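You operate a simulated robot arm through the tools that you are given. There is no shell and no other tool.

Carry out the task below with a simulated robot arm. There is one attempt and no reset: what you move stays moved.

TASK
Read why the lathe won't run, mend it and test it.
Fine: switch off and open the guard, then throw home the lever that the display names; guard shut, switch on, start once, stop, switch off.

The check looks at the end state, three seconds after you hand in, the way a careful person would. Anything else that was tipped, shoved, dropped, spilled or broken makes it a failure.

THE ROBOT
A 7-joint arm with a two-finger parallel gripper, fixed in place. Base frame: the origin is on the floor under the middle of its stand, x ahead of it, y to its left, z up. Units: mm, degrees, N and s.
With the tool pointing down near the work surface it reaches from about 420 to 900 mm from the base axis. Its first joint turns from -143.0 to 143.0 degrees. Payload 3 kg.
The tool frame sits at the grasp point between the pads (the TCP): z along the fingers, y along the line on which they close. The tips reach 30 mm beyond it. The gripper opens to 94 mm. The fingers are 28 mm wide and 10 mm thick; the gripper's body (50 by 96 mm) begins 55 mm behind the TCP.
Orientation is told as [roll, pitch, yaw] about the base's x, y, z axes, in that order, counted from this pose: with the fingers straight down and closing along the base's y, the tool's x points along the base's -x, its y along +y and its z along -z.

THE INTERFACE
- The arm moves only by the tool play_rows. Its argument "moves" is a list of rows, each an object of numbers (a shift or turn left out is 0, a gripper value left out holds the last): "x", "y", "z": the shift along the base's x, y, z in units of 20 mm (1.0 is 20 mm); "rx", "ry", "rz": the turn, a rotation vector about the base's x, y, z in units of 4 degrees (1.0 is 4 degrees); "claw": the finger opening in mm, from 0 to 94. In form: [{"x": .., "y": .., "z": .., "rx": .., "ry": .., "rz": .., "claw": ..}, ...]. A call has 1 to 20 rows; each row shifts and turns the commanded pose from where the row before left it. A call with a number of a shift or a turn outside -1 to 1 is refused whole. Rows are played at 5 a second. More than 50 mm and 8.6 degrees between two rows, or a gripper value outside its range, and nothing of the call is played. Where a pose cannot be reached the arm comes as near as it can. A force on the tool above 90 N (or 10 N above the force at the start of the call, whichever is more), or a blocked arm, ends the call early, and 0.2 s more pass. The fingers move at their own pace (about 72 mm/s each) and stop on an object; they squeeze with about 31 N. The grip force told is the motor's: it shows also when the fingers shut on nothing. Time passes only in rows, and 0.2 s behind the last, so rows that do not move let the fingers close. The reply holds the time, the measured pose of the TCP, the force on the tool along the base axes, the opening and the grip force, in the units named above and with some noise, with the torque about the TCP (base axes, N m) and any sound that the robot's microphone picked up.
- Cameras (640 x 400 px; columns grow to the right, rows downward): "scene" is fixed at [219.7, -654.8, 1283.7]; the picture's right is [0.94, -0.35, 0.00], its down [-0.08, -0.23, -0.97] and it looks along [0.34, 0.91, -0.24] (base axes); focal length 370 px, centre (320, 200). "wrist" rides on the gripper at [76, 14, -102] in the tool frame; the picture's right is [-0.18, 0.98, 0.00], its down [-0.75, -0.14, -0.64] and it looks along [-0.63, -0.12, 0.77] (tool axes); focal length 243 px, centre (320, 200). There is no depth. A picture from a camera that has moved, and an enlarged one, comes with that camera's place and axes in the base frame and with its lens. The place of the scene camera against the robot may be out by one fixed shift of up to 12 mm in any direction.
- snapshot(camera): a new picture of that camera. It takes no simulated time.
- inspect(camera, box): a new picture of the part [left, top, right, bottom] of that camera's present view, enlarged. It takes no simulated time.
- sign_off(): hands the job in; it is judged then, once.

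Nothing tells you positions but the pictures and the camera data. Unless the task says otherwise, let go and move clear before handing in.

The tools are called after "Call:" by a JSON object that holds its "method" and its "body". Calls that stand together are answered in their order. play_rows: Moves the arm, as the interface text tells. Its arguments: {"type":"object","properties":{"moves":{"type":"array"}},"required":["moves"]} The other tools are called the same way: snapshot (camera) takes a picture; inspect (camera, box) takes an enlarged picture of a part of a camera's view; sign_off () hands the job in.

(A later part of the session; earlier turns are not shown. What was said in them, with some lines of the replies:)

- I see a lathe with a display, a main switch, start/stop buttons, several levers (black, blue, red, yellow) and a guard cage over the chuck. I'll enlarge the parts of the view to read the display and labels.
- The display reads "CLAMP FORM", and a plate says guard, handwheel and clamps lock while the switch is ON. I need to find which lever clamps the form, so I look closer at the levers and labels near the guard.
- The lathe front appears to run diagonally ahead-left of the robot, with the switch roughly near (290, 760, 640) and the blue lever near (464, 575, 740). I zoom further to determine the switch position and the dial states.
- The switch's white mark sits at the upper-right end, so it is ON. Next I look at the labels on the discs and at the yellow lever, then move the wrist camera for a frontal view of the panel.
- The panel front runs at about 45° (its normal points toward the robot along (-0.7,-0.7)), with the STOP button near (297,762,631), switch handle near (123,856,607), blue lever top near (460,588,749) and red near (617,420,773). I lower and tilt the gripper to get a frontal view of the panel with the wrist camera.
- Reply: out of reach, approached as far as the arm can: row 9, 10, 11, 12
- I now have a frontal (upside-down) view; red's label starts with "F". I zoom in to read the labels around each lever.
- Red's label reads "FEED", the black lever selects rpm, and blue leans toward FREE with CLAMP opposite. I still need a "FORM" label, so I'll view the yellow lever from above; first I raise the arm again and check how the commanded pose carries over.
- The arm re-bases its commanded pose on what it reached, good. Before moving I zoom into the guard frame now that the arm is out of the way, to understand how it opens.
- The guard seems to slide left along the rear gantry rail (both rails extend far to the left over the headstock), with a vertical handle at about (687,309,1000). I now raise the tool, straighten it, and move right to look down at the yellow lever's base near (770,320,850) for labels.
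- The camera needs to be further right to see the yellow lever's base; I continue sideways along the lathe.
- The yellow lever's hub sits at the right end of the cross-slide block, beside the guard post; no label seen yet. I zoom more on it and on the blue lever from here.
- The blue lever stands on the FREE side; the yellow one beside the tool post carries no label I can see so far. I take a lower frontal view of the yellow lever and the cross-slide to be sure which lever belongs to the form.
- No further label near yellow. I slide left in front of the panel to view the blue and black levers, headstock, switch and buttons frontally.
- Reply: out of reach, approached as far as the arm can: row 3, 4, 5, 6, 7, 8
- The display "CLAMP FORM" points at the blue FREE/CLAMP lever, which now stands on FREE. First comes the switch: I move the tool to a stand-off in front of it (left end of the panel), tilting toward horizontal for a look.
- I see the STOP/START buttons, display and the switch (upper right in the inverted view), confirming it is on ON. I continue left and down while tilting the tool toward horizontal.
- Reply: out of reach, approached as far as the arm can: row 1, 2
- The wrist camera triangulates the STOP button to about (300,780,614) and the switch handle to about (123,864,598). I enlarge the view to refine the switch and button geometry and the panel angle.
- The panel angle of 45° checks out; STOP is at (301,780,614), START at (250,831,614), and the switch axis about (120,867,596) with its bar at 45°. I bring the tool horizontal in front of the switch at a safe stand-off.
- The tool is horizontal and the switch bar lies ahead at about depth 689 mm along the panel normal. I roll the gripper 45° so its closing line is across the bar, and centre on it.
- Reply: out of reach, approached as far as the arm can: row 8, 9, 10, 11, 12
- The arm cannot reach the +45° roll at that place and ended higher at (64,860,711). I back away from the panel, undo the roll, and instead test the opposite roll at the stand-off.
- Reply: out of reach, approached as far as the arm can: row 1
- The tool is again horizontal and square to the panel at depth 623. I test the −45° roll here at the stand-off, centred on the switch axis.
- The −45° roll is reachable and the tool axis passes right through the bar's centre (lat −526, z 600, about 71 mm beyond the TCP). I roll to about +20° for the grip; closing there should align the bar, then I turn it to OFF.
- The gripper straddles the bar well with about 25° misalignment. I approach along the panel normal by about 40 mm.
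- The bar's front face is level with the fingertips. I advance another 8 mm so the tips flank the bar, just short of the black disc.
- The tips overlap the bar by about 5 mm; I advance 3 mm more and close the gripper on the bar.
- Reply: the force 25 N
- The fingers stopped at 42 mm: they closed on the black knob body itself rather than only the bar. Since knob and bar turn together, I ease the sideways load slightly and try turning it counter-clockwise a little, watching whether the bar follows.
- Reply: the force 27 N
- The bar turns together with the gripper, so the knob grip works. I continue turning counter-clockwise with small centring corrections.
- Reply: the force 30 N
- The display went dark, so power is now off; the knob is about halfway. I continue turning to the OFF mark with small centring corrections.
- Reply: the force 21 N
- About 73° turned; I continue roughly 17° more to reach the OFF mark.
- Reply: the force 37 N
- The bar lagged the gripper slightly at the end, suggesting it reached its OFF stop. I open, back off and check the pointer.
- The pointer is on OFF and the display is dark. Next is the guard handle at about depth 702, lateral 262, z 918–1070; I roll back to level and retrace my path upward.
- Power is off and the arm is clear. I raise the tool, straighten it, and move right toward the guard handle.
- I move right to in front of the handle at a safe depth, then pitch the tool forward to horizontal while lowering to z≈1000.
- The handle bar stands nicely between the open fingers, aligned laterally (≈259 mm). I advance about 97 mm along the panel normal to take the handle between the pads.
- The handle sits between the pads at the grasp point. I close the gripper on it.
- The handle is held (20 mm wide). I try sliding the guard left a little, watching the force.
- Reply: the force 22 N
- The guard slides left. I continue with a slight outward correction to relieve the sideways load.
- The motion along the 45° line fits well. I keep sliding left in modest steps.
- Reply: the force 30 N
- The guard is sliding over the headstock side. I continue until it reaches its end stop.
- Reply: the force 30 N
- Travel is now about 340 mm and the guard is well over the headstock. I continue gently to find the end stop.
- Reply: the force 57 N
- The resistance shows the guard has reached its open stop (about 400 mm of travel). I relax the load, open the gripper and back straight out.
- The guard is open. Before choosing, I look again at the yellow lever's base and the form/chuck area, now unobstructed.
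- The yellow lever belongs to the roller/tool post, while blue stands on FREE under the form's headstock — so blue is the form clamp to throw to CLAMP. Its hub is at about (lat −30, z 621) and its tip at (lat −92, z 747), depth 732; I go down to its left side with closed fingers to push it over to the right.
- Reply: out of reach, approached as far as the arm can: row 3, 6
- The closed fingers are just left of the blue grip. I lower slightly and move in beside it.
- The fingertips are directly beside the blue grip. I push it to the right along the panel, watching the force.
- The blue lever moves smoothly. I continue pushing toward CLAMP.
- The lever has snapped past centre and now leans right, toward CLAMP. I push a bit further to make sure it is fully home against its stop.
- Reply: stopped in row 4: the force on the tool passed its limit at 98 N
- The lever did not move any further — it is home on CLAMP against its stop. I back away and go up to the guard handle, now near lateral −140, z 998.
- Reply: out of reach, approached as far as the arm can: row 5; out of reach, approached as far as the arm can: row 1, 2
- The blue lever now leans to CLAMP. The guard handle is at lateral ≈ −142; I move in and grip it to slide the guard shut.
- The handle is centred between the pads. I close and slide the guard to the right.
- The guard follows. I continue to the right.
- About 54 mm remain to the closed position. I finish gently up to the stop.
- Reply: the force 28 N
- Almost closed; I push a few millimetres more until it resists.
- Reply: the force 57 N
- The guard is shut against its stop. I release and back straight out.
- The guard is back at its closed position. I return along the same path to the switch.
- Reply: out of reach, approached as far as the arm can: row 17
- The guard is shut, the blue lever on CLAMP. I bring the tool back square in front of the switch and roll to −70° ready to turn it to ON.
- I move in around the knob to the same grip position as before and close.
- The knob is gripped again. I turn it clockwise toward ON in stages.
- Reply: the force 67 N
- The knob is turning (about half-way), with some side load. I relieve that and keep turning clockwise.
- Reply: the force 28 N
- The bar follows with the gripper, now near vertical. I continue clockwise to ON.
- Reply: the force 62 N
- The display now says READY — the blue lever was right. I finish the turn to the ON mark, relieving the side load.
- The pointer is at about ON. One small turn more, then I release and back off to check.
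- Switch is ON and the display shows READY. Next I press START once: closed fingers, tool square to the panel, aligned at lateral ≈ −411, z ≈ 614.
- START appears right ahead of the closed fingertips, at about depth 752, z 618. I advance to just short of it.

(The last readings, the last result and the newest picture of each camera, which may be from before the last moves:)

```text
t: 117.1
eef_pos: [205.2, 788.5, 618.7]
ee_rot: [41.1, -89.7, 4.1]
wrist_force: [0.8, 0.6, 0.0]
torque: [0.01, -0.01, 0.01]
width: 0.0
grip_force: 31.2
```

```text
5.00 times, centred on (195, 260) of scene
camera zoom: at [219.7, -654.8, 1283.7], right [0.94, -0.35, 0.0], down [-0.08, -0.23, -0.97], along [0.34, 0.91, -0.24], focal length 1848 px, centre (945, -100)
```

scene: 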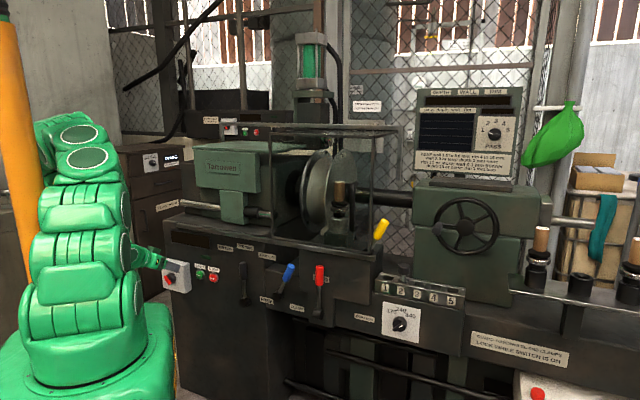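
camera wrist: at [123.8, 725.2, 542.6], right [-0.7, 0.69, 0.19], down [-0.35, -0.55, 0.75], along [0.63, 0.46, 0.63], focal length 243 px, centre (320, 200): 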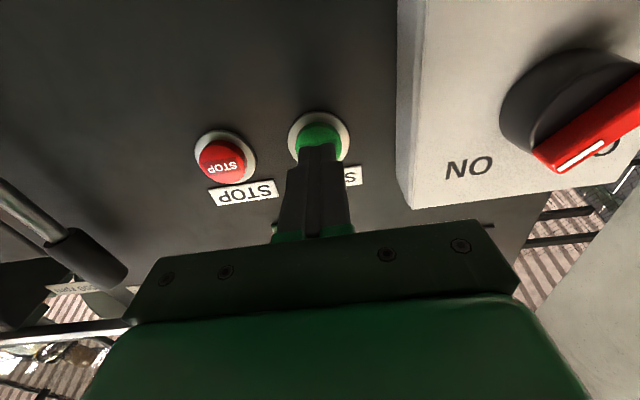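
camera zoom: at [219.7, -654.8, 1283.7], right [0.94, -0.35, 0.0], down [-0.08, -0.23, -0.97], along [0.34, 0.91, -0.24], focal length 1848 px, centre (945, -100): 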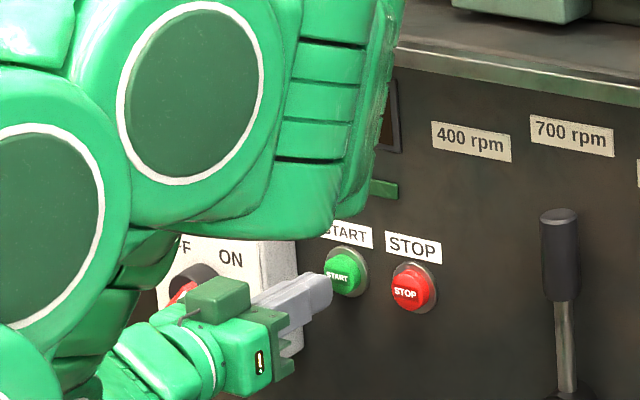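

The tip is about 20 mm short of START and aligned. I close in with small steps.

Call:
{"method": "play_rows", "body": {"moves": [{"x": 0.1, "y": 0.1}, {"x": 0.1, "y": 0.1}, {"x": 0.1, "y": 0.1}, {"x": 0.1, "y": 0.1}, {"x": 0.1, "y": 0.1}]}}

Call:
{"method": "inspect", "body": {"camera": "wrist", "box": [240, 80, 400, 210]}}

```text
t: 118.3
eef_pos: [216.8, 797.2, 617.4]
ee_rot: [39.0, -90.0, 6.0]
wrist_force: [-0.3, -0.8, -0.8]
torque: [0.0, 0.02, -0.01]
width: 0.0
grip_force: 31.2
```

```text
3.08 times, centred on (320, 145) of wrist
camera zoom: at [134.9, 734.8, 541.7], right [-0.7, 0.69, 0.19], down [-0.35, -0.55, 0.75], along [0.63, 0.46, 0.63], focal length 746 px, centre (320, 369)
```

zoom: 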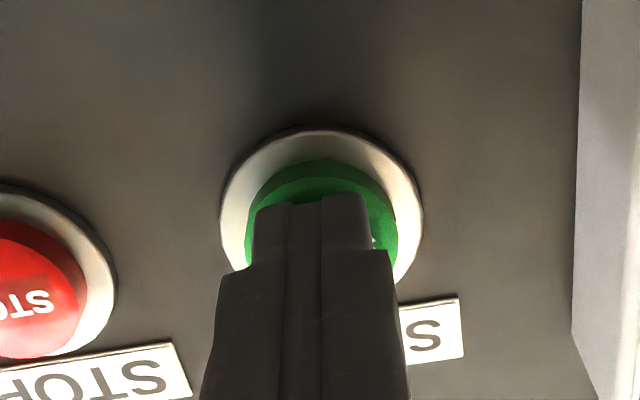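

The tip covers the START button, a few millimetres short. I press gently with small steps.

Call:
{"method": "play_rows", "body": {"moves": [{"x": 0.08, "y": 0.08}, {"x": 0.08, "y": 0.08}, {"x": 0.08, "y": 0.08}]}}

Call:
{"method": "snapshot", "body": {"camera": "scene"}}

```text
t: 119.1
eef_pos: [221.5, 800.7, 618.6]
ee_rot: [18.7, -89.7, 26.3]
wrist_force: [-11.3, -27.8, 2.0]
torque: [0.18, -0.13, -0.4]
width: 0.0
grip_force: 30.6
heard: click
```

```text
taken
```

scene: 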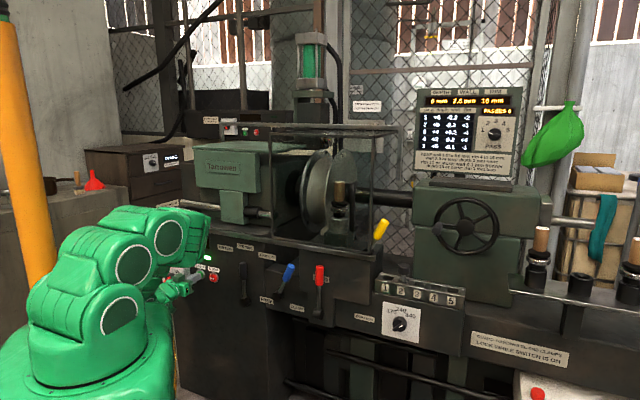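

A click was heard and the green lamp lit. I back off from the button and check that the lathe runs.

Call:
{"method": "play_rows", "body": {"moves": [{"x": -0.4, "y": -0.4}, {"x": -0.8, "y": -0.8}, {"x": -0.8, "y": -0.8}]}}

Call:
{"method": "inspect", "body": {"camera": "scene", "box": [155, 220, 235, 300]}}

Call:
{"method": "snapshot", "body": {"camera": "wrist"}}

Call:
{"method": "inspect", "body": {"camera": "scene", "box": [400, 80, 540, 190]}}

Call:
{"method": "inspect", "body": {"camera": "scene", "box": [260, 120, 400, 250]}}

```text
t: 119.9
eef_pos: [181.2, 760.9, 617.5]
ee_rot: [28.7, -89.8, 16.5]
wrist_force: [-0.6, -0.6, 1.1]
torque: [0.03, 0.02, 0.02]
width: 0.0
grip_force: 31.2
```

```text
5.00 times, centred on (195, 260) of scene
camera zoom: at [219.7, -654.8, 1283.7], right [0.94, -0.35, 0.0], down [-0.08, -0.23, -0.97], along [0.34, 0.91, -0.24], focal length 1848 px, centre (945, -100)
```

zoom: 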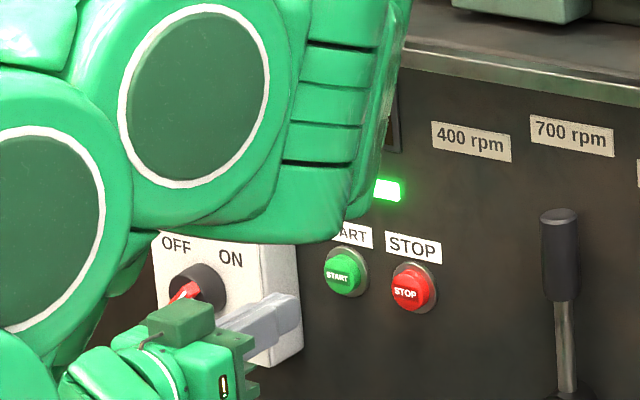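

```text
taken
camera wrist: at [99.0, 698.2, 541.3], right [-0.7, 0.69, 0.19], down [-0.35, -0.55, 0.75], along [0.63, 0.46, 0.63], focal length 243 px, centre (320, 200)
```

wrist: 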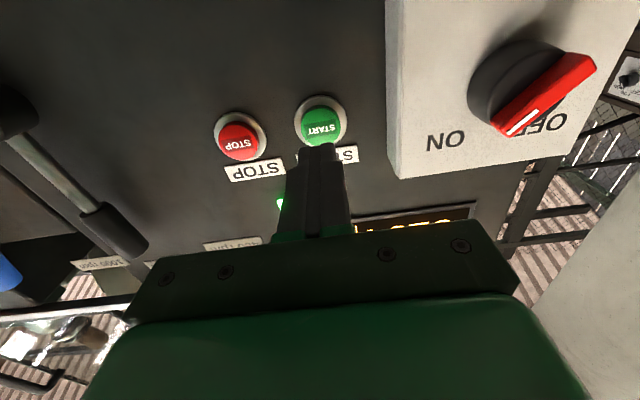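

```text
3.64 times, centred on (470, 135) of scene
camera zoom: at [219.7, -654.8, 1283.7], right [0.94, -0.35, 0.0], down [-0.08, -0.23, -0.97], along [0.34, 0.91, -0.24], focal length 1344 px, centre (-226, 436)
```

zoom: 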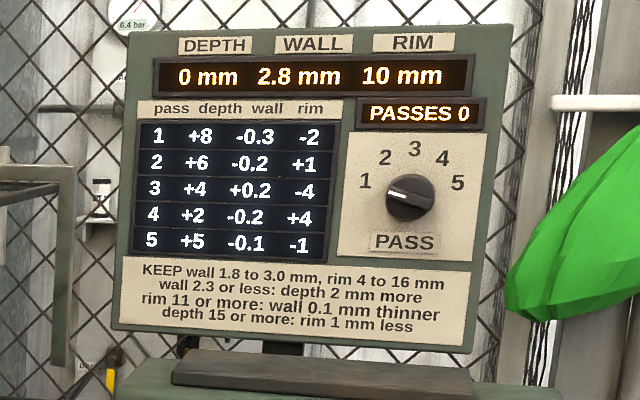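

```text
3.08 times, centred on (330, 185) of scene
camera zoom: at [219.7, -654.8, 1283.7], right [0.94, -0.35, 0.0], down [-0.08, -0.23, -0.97], along [0.34, 0.91, -0.24], focal length 1138 px, centre (289, 246)
```

zoom: 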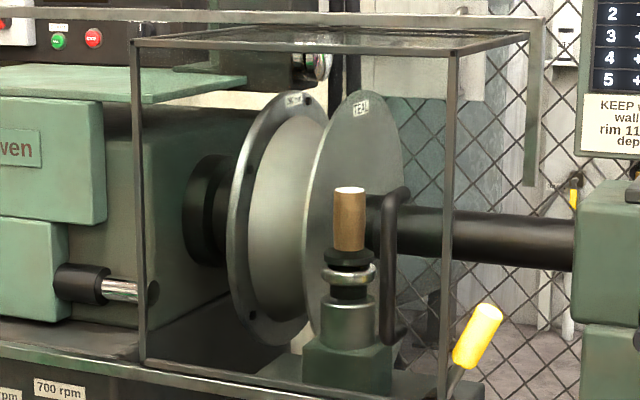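

The green lamp is lit: the lathe runs. I shift 72 mm right to the STOP button and approach it.

Call:
{"method": "play_rows", "body": {"moves": [{"x": 0.85, "y": -0.85}, {"x": 0.85, "y": -0.85}, {"x": 0.85, "y": -0.85}, {"x": 0.6, "y": 0.6}, {"x": 0.6, "y": 0.6}, {"x": 0.4, "y": 0.4}]}}

Call:
{"method": "inspect", "body": {"camera": "wrist", "box": [240, 80, 400, 210]}}

```text
t: 121.3
eef_pos: [264.1, 741.9, 617.7]
ee_rot: [35.2, -90.0, 10.1]
wrist_force: [-0.1, 0.0, 0.0]
torque: [0.02, -0.02, 0.01]
width: 0.0
grip_force: 30.9
```

```text
3.08 times, centred on (320, 145) of wrist
camera zoom: at [181.4, 680.2, 541.8], right [-0.7, 0.69, 0.19], down [-0.35, -0.55, 0.75], along [0.63, 0.46, 0.63], focal length 746 px, centre (320, 369)
```

zoom: 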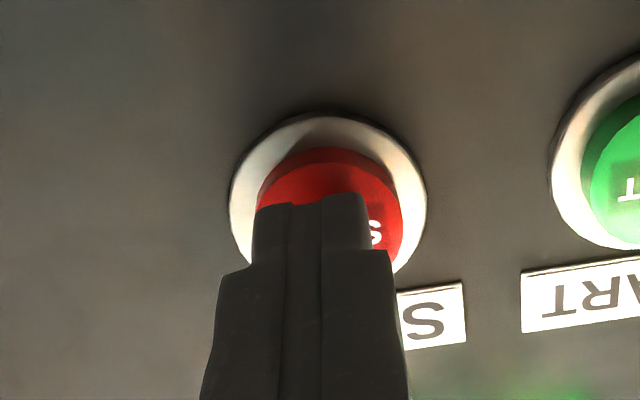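

The fingertip is over STOP. I press it gently.

Call:
{"method": "play_rows", "body": {"moves": [{"x": 0.08, "y": 0.12}, {"x": 0.09, "y": 0.1}, {"x": 0.08, "y": 0.08}, {"x": 0.08, "y": 0.08}, {"x": 0.05, "y": 0.05}]}}

Call:
{"method": "inspect", "body": {"camera": "scene", "box": [155, 220, 235, 300]}}

```text
t: 122.5
eef_pos: [270.1, 752.3, 618.1]
ee_rot: [33.0, -90.0, 12.1]
wrist_force: [-8.9, -17.0, 0.2]
torque: [0.16, -0.04, -0.23]
width: 0.0
grip_force: 31.4
heard: click
```

```text
5.00 times, centred on (195, 260) of scene
camera zoom: at [219.7, -654.8, 1283.7], right [0.94, -0.35, 0.0], down [-0.08, -0.23, -0.97], along [0.34, 0.91, -0.24], focal length 1848 px, centre (945, -100)
```

zoom: 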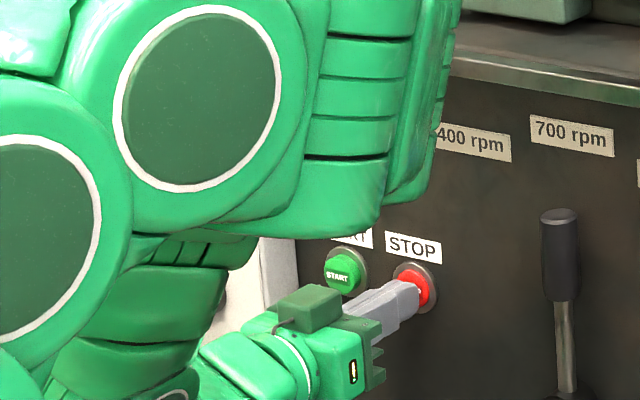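

STOP clicked. I back off, verify the lamp, and move left back to the switch.

Call:
{"method": "play_rows", "body": {"moves": [{"x": -0.4, "y": -0.4}, {"x": -0.8, "y": -0.8}, {"x": -0.8, "y": -0.8}, {"x": -0.8, "y": -0.8}, {"x": -0.8, "y": -0.8}]}}

Call:
{"method": "snapshot", "body": {"camera": "wrist"}}

Call:
{"method": "inspect", "body": {"camera": "scene", "box": [155, 220, 235, 300]}}

```text
t: 123.7
eef_pos: [200.2, 678.8, 617.8]
ee_rot: [46.4, -89.9, -1.3]
wrist_force: [0.4, -0.4, 1.2]
torque: [0.03, 0.03, -0.03]
width: 0.0
grip_force: 31.0
```

```text
taken
camera wrist: at [117.8, 616.3, 541.0], right [-0.7, 0.69, 0.19], down [-0.35, -0.55, 0.75], along [0.63, 0.46, 0.63], focal length 243 px, centre (320, 200)
```

wrist: 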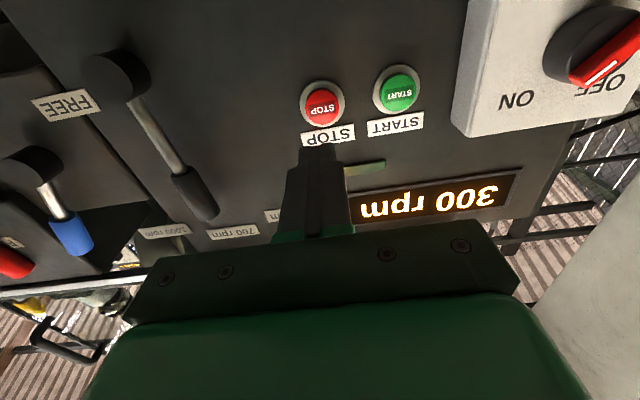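

```text
5.00 times, centred on (195, 260) of scene
camera zoom: at [219.7, -654.8, 1283.7], right [0.94, -0.35, 0.0], down [-0.08, -0.23, -0.97], along [0.34, 0.91, -0.24], focal length 1848 px, centre (945, -100)
```

zoom: 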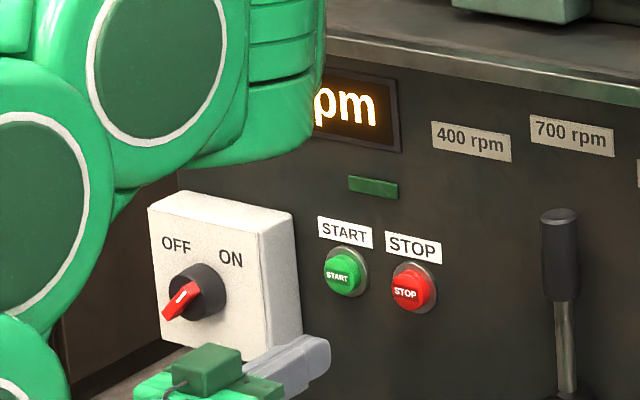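

The lamp is off and the display shows 300 rpm, running down after STOP. I move to the switch and roll to +20° while the spindle coasts to rest.

Call:
{"method": "play_rows", "body": {"moves": [{"x": -0.95, "y": 0.95, "z": -0.13}, {"x": -0.95, "y": 0.95, "z": -0.13}, {"x": -0.95, "y": 0.95, "z": -0.13}, {"x": -0.95, "y": 0.95, "z": -0.13}, {"x": -0.95, "y": 0.95, "z": -0.13}, {"x": -0.95, "y": 0.95, "z": -0.13}, {"x": -0.95, "y": 0.95, "z": -0.1, "claw": 60}, {"rx": 0.72, "ry": 0.72}, {"rx": 0.72, "ry": 0.72}, {"rx": 0.72, "ry": 0.72}, {"rx": 0.72, "ry": 0.72}, {"rx": 0.72, "ry": 0.72}]}}

Call:
{"method": "snapshot", "body": {"camera": "wrist"}}

Call:
{"method": "inspect", "body": {"camera": "scene", "box": [155, 220, 235, 300]}}

```text
t: 126.3
eef_pos: [66.0, 812.0, 601.5]
ee_rot: [89.9, -69.4, -44.7]
wrist_force: [0.5, -0.2, 0.8]
torque: [-0.01, -0.02, 0.0]
width: 59.9
grip_force: 0.0
```

```text
taken
camera wrist: at [-35.0, 768.2, 535.3], right [-0.61, 0.6, 0.52], down [-0.17, -0.73, 0.66], along [0.78, 0.31, 0.55], focal length 243 px, centre (320, 200)
```

wrist: 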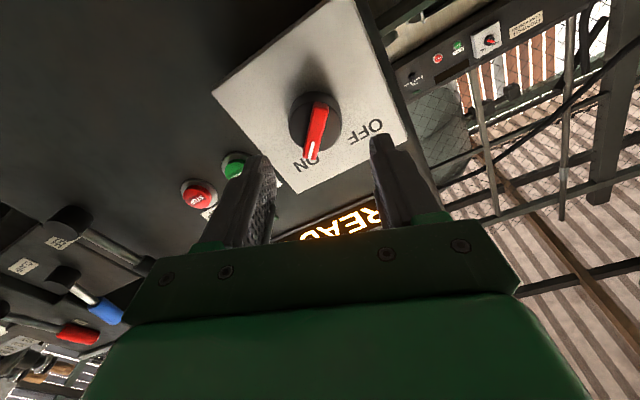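

```text
5.00 times, centred on (195, 260) of scene
camera zoom: at [219.7, -654.8, 1283.7], right [0.94, -0.35, 0.0], down [-0.08, -0.23, -0.97], along [0.34, 0.91, -0.24], focal length 1848 px, centre (945, -100)
```

zoom: 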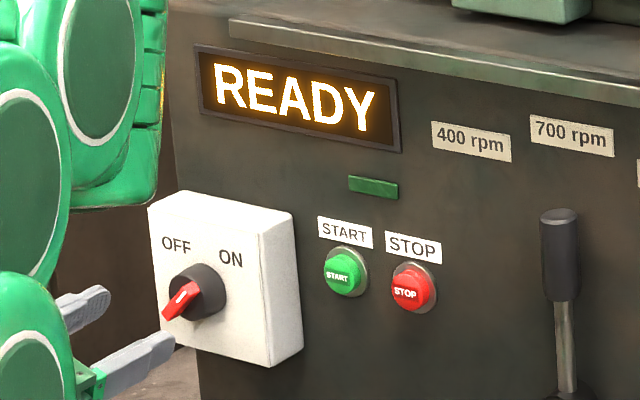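

The spindle has come to rest (READY, lamp off). I move in, grip the knob and turn it counter-clockwise to OFF.

Call:
{"method": "play_rows", "body": {"moves": [{"x": 0.48, "y": 0.45, "z": -0.03}, {"x": 0.48, "y": 0.45}, {"x": 0.48, "y": 0.45}, {"x": 0.44, "y": 0.42}, {"claw": 50}, {"claw": 44}, {"claw": 36}, {"claw": 20}, {"claw": 0}]}}

Call:
{"method": "inspect", "body": {"camera": "wrist", "box": [240, 80, 400, 210]}}

```text
t: 128.3
eef_pos: [105.1, 847.2, 598.8]
ee_rot: [89.7, -69.7, -44.5]
wrist_force: [4.6, -7.7, -4.3]
torque: [-0.07, 0.04, -0.34]
width: 41.5
grip_force: 45.2
```

```text
3.08 times, centred on (320, 145) of wrist
camera zoom: at [4.4, 803.9, 532.3], right [-0.61, 0.61, 0.52], down [-0.17, -0.73, 0.66], along [0.78, 0.31, 0.55], focal length 746 px, centre (320, 369)
```

zoom: 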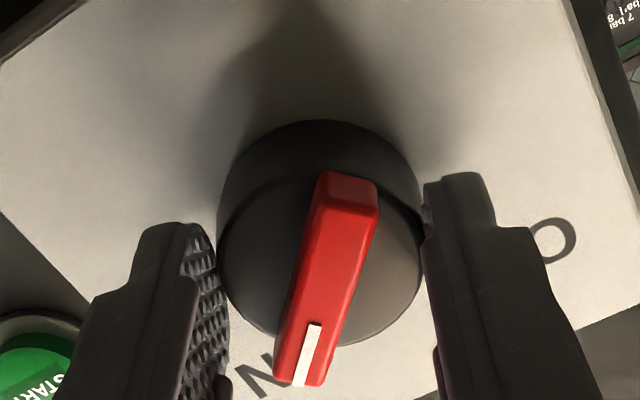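

The knob is firmly gripped with little side load. I turn it counter-clockwise in stages.

Call:
{"method": "play_rows", "body": {"moves": [{"z": 0.04, "rx": -0.72, "ry": -0.72}, {"rx": -0.72, "ry": -0.72}, {"rx": -0.72, "ry": -0.72}, {"rx": -0.72, "ry": -0.72}, {"rx": -0.72, "ry": -0.72}, {"rx": -0.72, "ry": -0.72}, {"rx": -0.72, "ry": -0.72}]}}

Call:
{"method": "play_rows", "body": {"moves": [{"rx": -0.72, "ry": -0.72}, {"rx": -0.72, "ry": -0.72}, {"rx": -0.72, "ry": -0.72}, {"rx": -0.72, "ry": -0.72}, {"rx": -0.72, "ry": -0.72}]}}

Call:
{"method": "inspect", "body": {"camera": "wrist", "box": [240, 80, 400, 210]}}

Call:
{"method": "inspect", "body": {"camera": "scene", "box": [155, 220, 235, 300]}}

```text
t: 129.9
eef_pos: [105.0, 847.4, 599.2]
ee_rot: [-88.8, -81.8, 134.0]
wrist_force: [18.6, -2.3, -24.8]
torque: [-0.47, 0.53, -0.47]
width: 41.4
grip_force: 44.9
```

```text
t: 131.1
eef_pos: [104.8, 849.5, 603.2]
ee_rot: [-90.4, -61.8, 135.4]
wrist_force: [2.4, -46.0, 14.0]
torque: [0.36, -0.6, -1.52]
width: 41.2
grip_force: 45.1
```

```text
3.08 times, centred on (320, 145) of wrist
camera zoom: at [49.0, 760.8, 529.5], right [-0.67, 0.67, -0.3], down [-0.62, -0.29, 0.73], along [0.4, 0.68, 0.61], focal length 746 px, centre (320, 369)
```

zoom: 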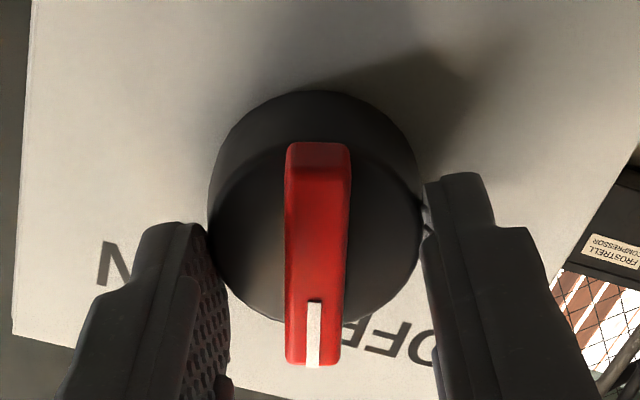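

```text
5.00 times, centred on (195, 260) of scene
camera zoom: at [219.7, -654.8, 1283.7], right [0.94, -0.35, 0.0], down [-0.08, -0.23, -0.97], along [0.34, 0.91, -0.24], focal length 1848 px, centre (945, -100)
```

zoom: 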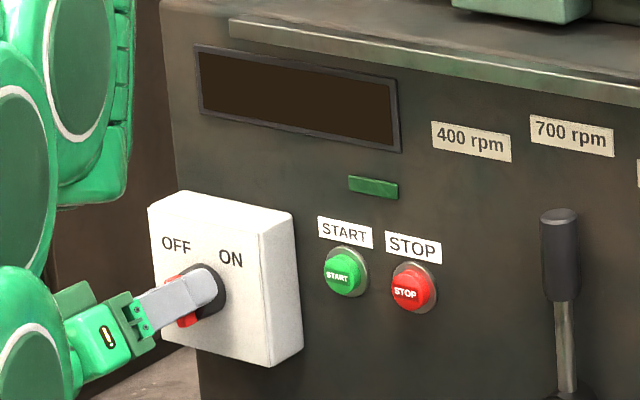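

Power is off again (display dark), pointer past centre. I continue toward the OFF mark, relieving the side load.

Call:
{"method": "play_rows", "body": {"moves": [{"y": -0.12}, {"rx": -0.72, "ry": -0.72}, {"rx": -0.72, "ry": -0.72}, {"rx": -0.72, "ry": -0.72}, {"rx": -0.72, "ry": -0.72}, {"rx": -0.72, "ry": -0.72}, {"rx": -0.72, "ry": -0.72}]}}

Call:
{"method": "inspect", "body": {"camera": "wrist", "box": [240, 80, 400, 210]}}

```text
t: 132.7
eef_pos: [101.0, 846.1, 602.5]
ee_rot: [-90.0, -37.1, 135.1]
wrist_force: [-23.7, 19.0, 11.8]
torque: [0.21, -0.22, 0.93]
width: 40.7
grip_force: 45.1
```

```text
3.08 times, centred on (320, 145) of wrist
camera zoom: at [66.6, 736.4, 543.9], right [-0.53, 0.52, -0.67], down [-0.82, -0.09, 0.57], along [0.23, 0.85, 0.47], focal length 746 px, centre (320, 369)
```

zoom: 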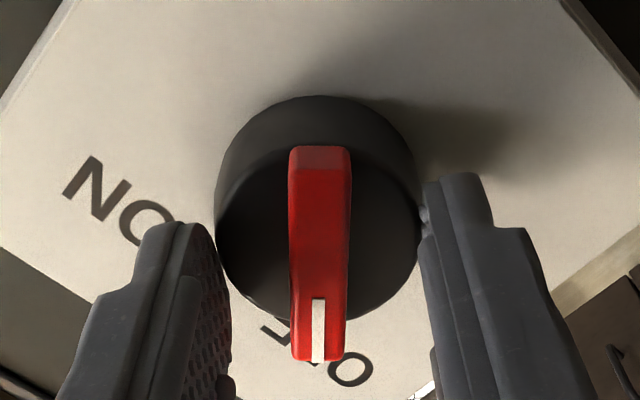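

The pointer is at the OFF mark. I open, back off and check.

Call:
{"method": "play_rows", "body": {"moves": [{"rx": -0.36, "ry": -0.36}, {"claw": 60}, {"claw": 60}, {"x": -0.6, "y": -0.6}, {"x": -0.6, "y": -0.6}, {"x": -0.6, "y": -0.6}, {"x": -0.4, "y": -0.4}]}}

Call:
{"method": "snapshot", "body": {"camera": "wrist"}}

Call:
{"method": "inspect", "body": {"camera": "scene", "box": [155, 220, 235, 300]}}

```text
t: 134.3
eef_pos: [60.5, 802.6, 600.8]
ee_rot: [-89.9, -35.1, 134.9]
wrist_force: [-0.4, -0.3, 0.0]
torque: [-0.01, -0.04, 0.02]
width: 59.8
grip_force: 0.1
```

```text
taken
camera wrist: at [26.2, 692.0, 545.4], right [-0.51, 0.51, -0.7], down [-0.83, -0.07, 0.55], along [0.23, 0.86, 0.46], focal length 243 px, centre (320, 200)
```

wrist: 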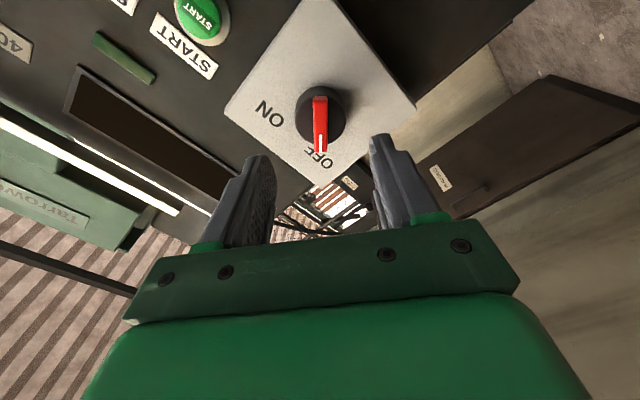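

```text
5.00 times, centred on (195, 260) of scene
camera zoom: at [219.7, -654.8, 1283.7], right [0.94, -0.35, 0.0], down [-0.08, -0.23, -0.97], along [0.34, 0.91, -0.24], focal length 1848 px, centre (945, -100)
```

zoom: 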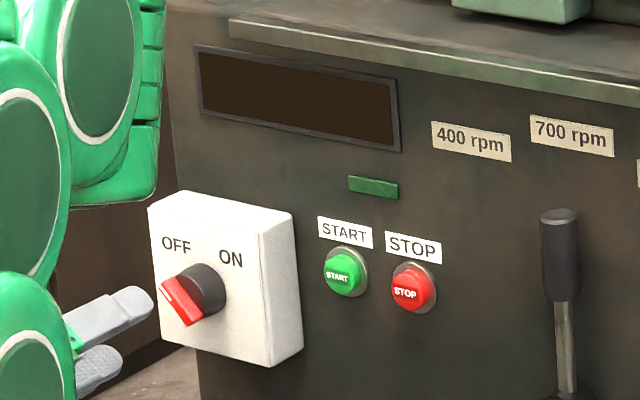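

The switch is OFF and the display dark. I retreat clear of the machine and take a final look at everything.

Call:
{"method": "play_rows", "body": {"moves": [{"rx": 0.72, "ry": 0.72}, {"rx": 0.72, "ry": 0.72}, {"rx": 0.72, "ry": 0.72}, {"rx": 0.72, "ry": 0.72}, {"rx": 0.72, "ry": 0.72}, {"rx": 0.72, "ry": 0.72}, {"rx": 0.72, "ry": 0.72}, {"rx": 0.72, "ry": 0.72}, {"rx": 0.72, "ry": 0.72}, {"rx": 0.72, "ry": 0.72}, {"rx": 0.72, "ry": 0.72}, {"rx": 0.72, "ry": 0.72}, {"rx": 0.72, "ry": 0.72}]}}

Call:
{"method": "play_rows", "body": {"moves": [{"x": 0.35, "y": -0.6, "z": 0.71, "rx": -0.672, "ry": 0.672}, {"x": 0.35, "y": -0.6, "z": 0.71, "rx": -0.672, "ry": 0.672}, {"x": 0.35, "y": -0.6, "z": 0.71, "rx": -0.672, "ry": 0.672}, {"x": 0.35, "y": -0.6, "z": 0.71, "rx": -0.672, "ry": 0.672}, {"x": 0.35, "y": -0.6, "z": 0.71, "rx": -0.672, "ry": 0.672}, {"x": 0.35, "y": -0.6, "z": 0.71, "rx": -0.672, "ry": 0.672}, {"x": 0.35, "y": -0.6, "z": 0.71, "rx": -0.672, "ry": 0.672}, {"x": 0.35, "y": -0.6, "z": 0.71, "rx": -0.672, "ry": 0.672}, {"x": 0.35, "y": -0.6, "z": 0.71, "rx": -0.672, "ry": 0.672}]}}

Call:
{"method": "snapshot", "body": {"camera": "scene"}}

Call:
{"method": "inspect", "body": {"camera": "scene", "box": [150, 200, 340, 320]}}

Call:
{"method": "inspect", "body": {"camera": "scene", "box": [220, 100, 430, 270]}}

```text
t: 137.1
eef_pos: [59.2, 802.9, 599.4]
ee_rot: [-87.4, -88.2, 132.5]
wrist_force: [-1.8, 0.4, 0.7]
torque: [0.0, 0.0, 0.0]
width: 60.0
grip_force: 0.1
```

```text
t: 139.1
eef_pos: [123.6, 693.4, 728.7]
ee_rot: [-2.6, -55.6, 48.2]
wrist_force: [0.5, -0.2, -0.7]
torque: [0.04, -0.02, 0.0]
width: 60.0
grip_force: 0.2
```

```text
taken
```

scene: 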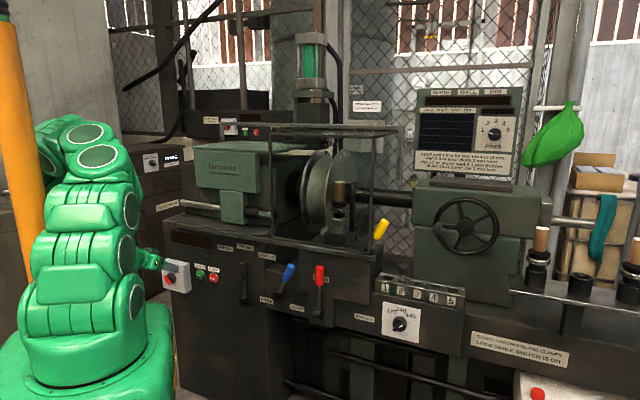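

```text
3.33 times, centred on (245, 260) of scene
camera zoom: at [219.7, -654.8, 1283.7], right [0.94, -0.35, 0.0], down [-0.08, -0.23, -0.97], along [0.34, 0.91, -0.24], focal length 1232 px, centre (570, 0)
```

zoom: 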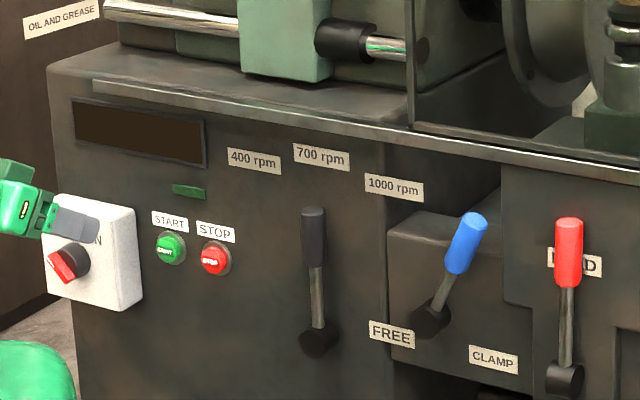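

```text
2.35 times, centred on (325, 185) of scene
camera zoom: at [219.7, -654.8, 1283.7], right [0.94, -0.35, 0.0], down [-0.08, -0.23, -0.97], along [0.34, 0.91, -0.24], focal length 870 px, centre (308, 235)
```

zoom: 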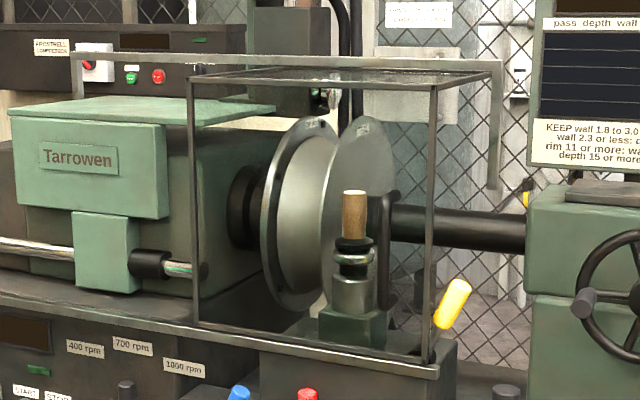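

Everything is in its end state: switch OFF, guard shut, blue form clamp on CLAMP, the other levers and dials as they were, lathe at rest, gripper empty and clear of the machine. I hand the job in.

Call:
{"method": "sign_off", "body": {}}

```text
The job is handed in.
```

The lathe is mended and tested. The display read "CLAMP FORM" because the form clamp, the blue lever, was standing on FREE.

1. **Mend:** I switched off, slid the guard open and pushed the blue lever over to CLAMP until it met its stop. I then slid the guard shut.
2. **Test:** With the switch on, the display read READY. I pressed START once and the green lamp lit. I then pressed STOP, and the display counted down (300 rpm when I looked) and returned to READY.
3. **End state:** The switch is OFF, the guard is shut and the blue lever is on CLAMP. The other levers and dials look as they were at the start. The gripper is empty and clear of the machine.

No label names the blue lever as the form clamp. I chose it because it was the only lever marked FREE and CLAMP and it stood on FREE. The display going to READY confirmed it.
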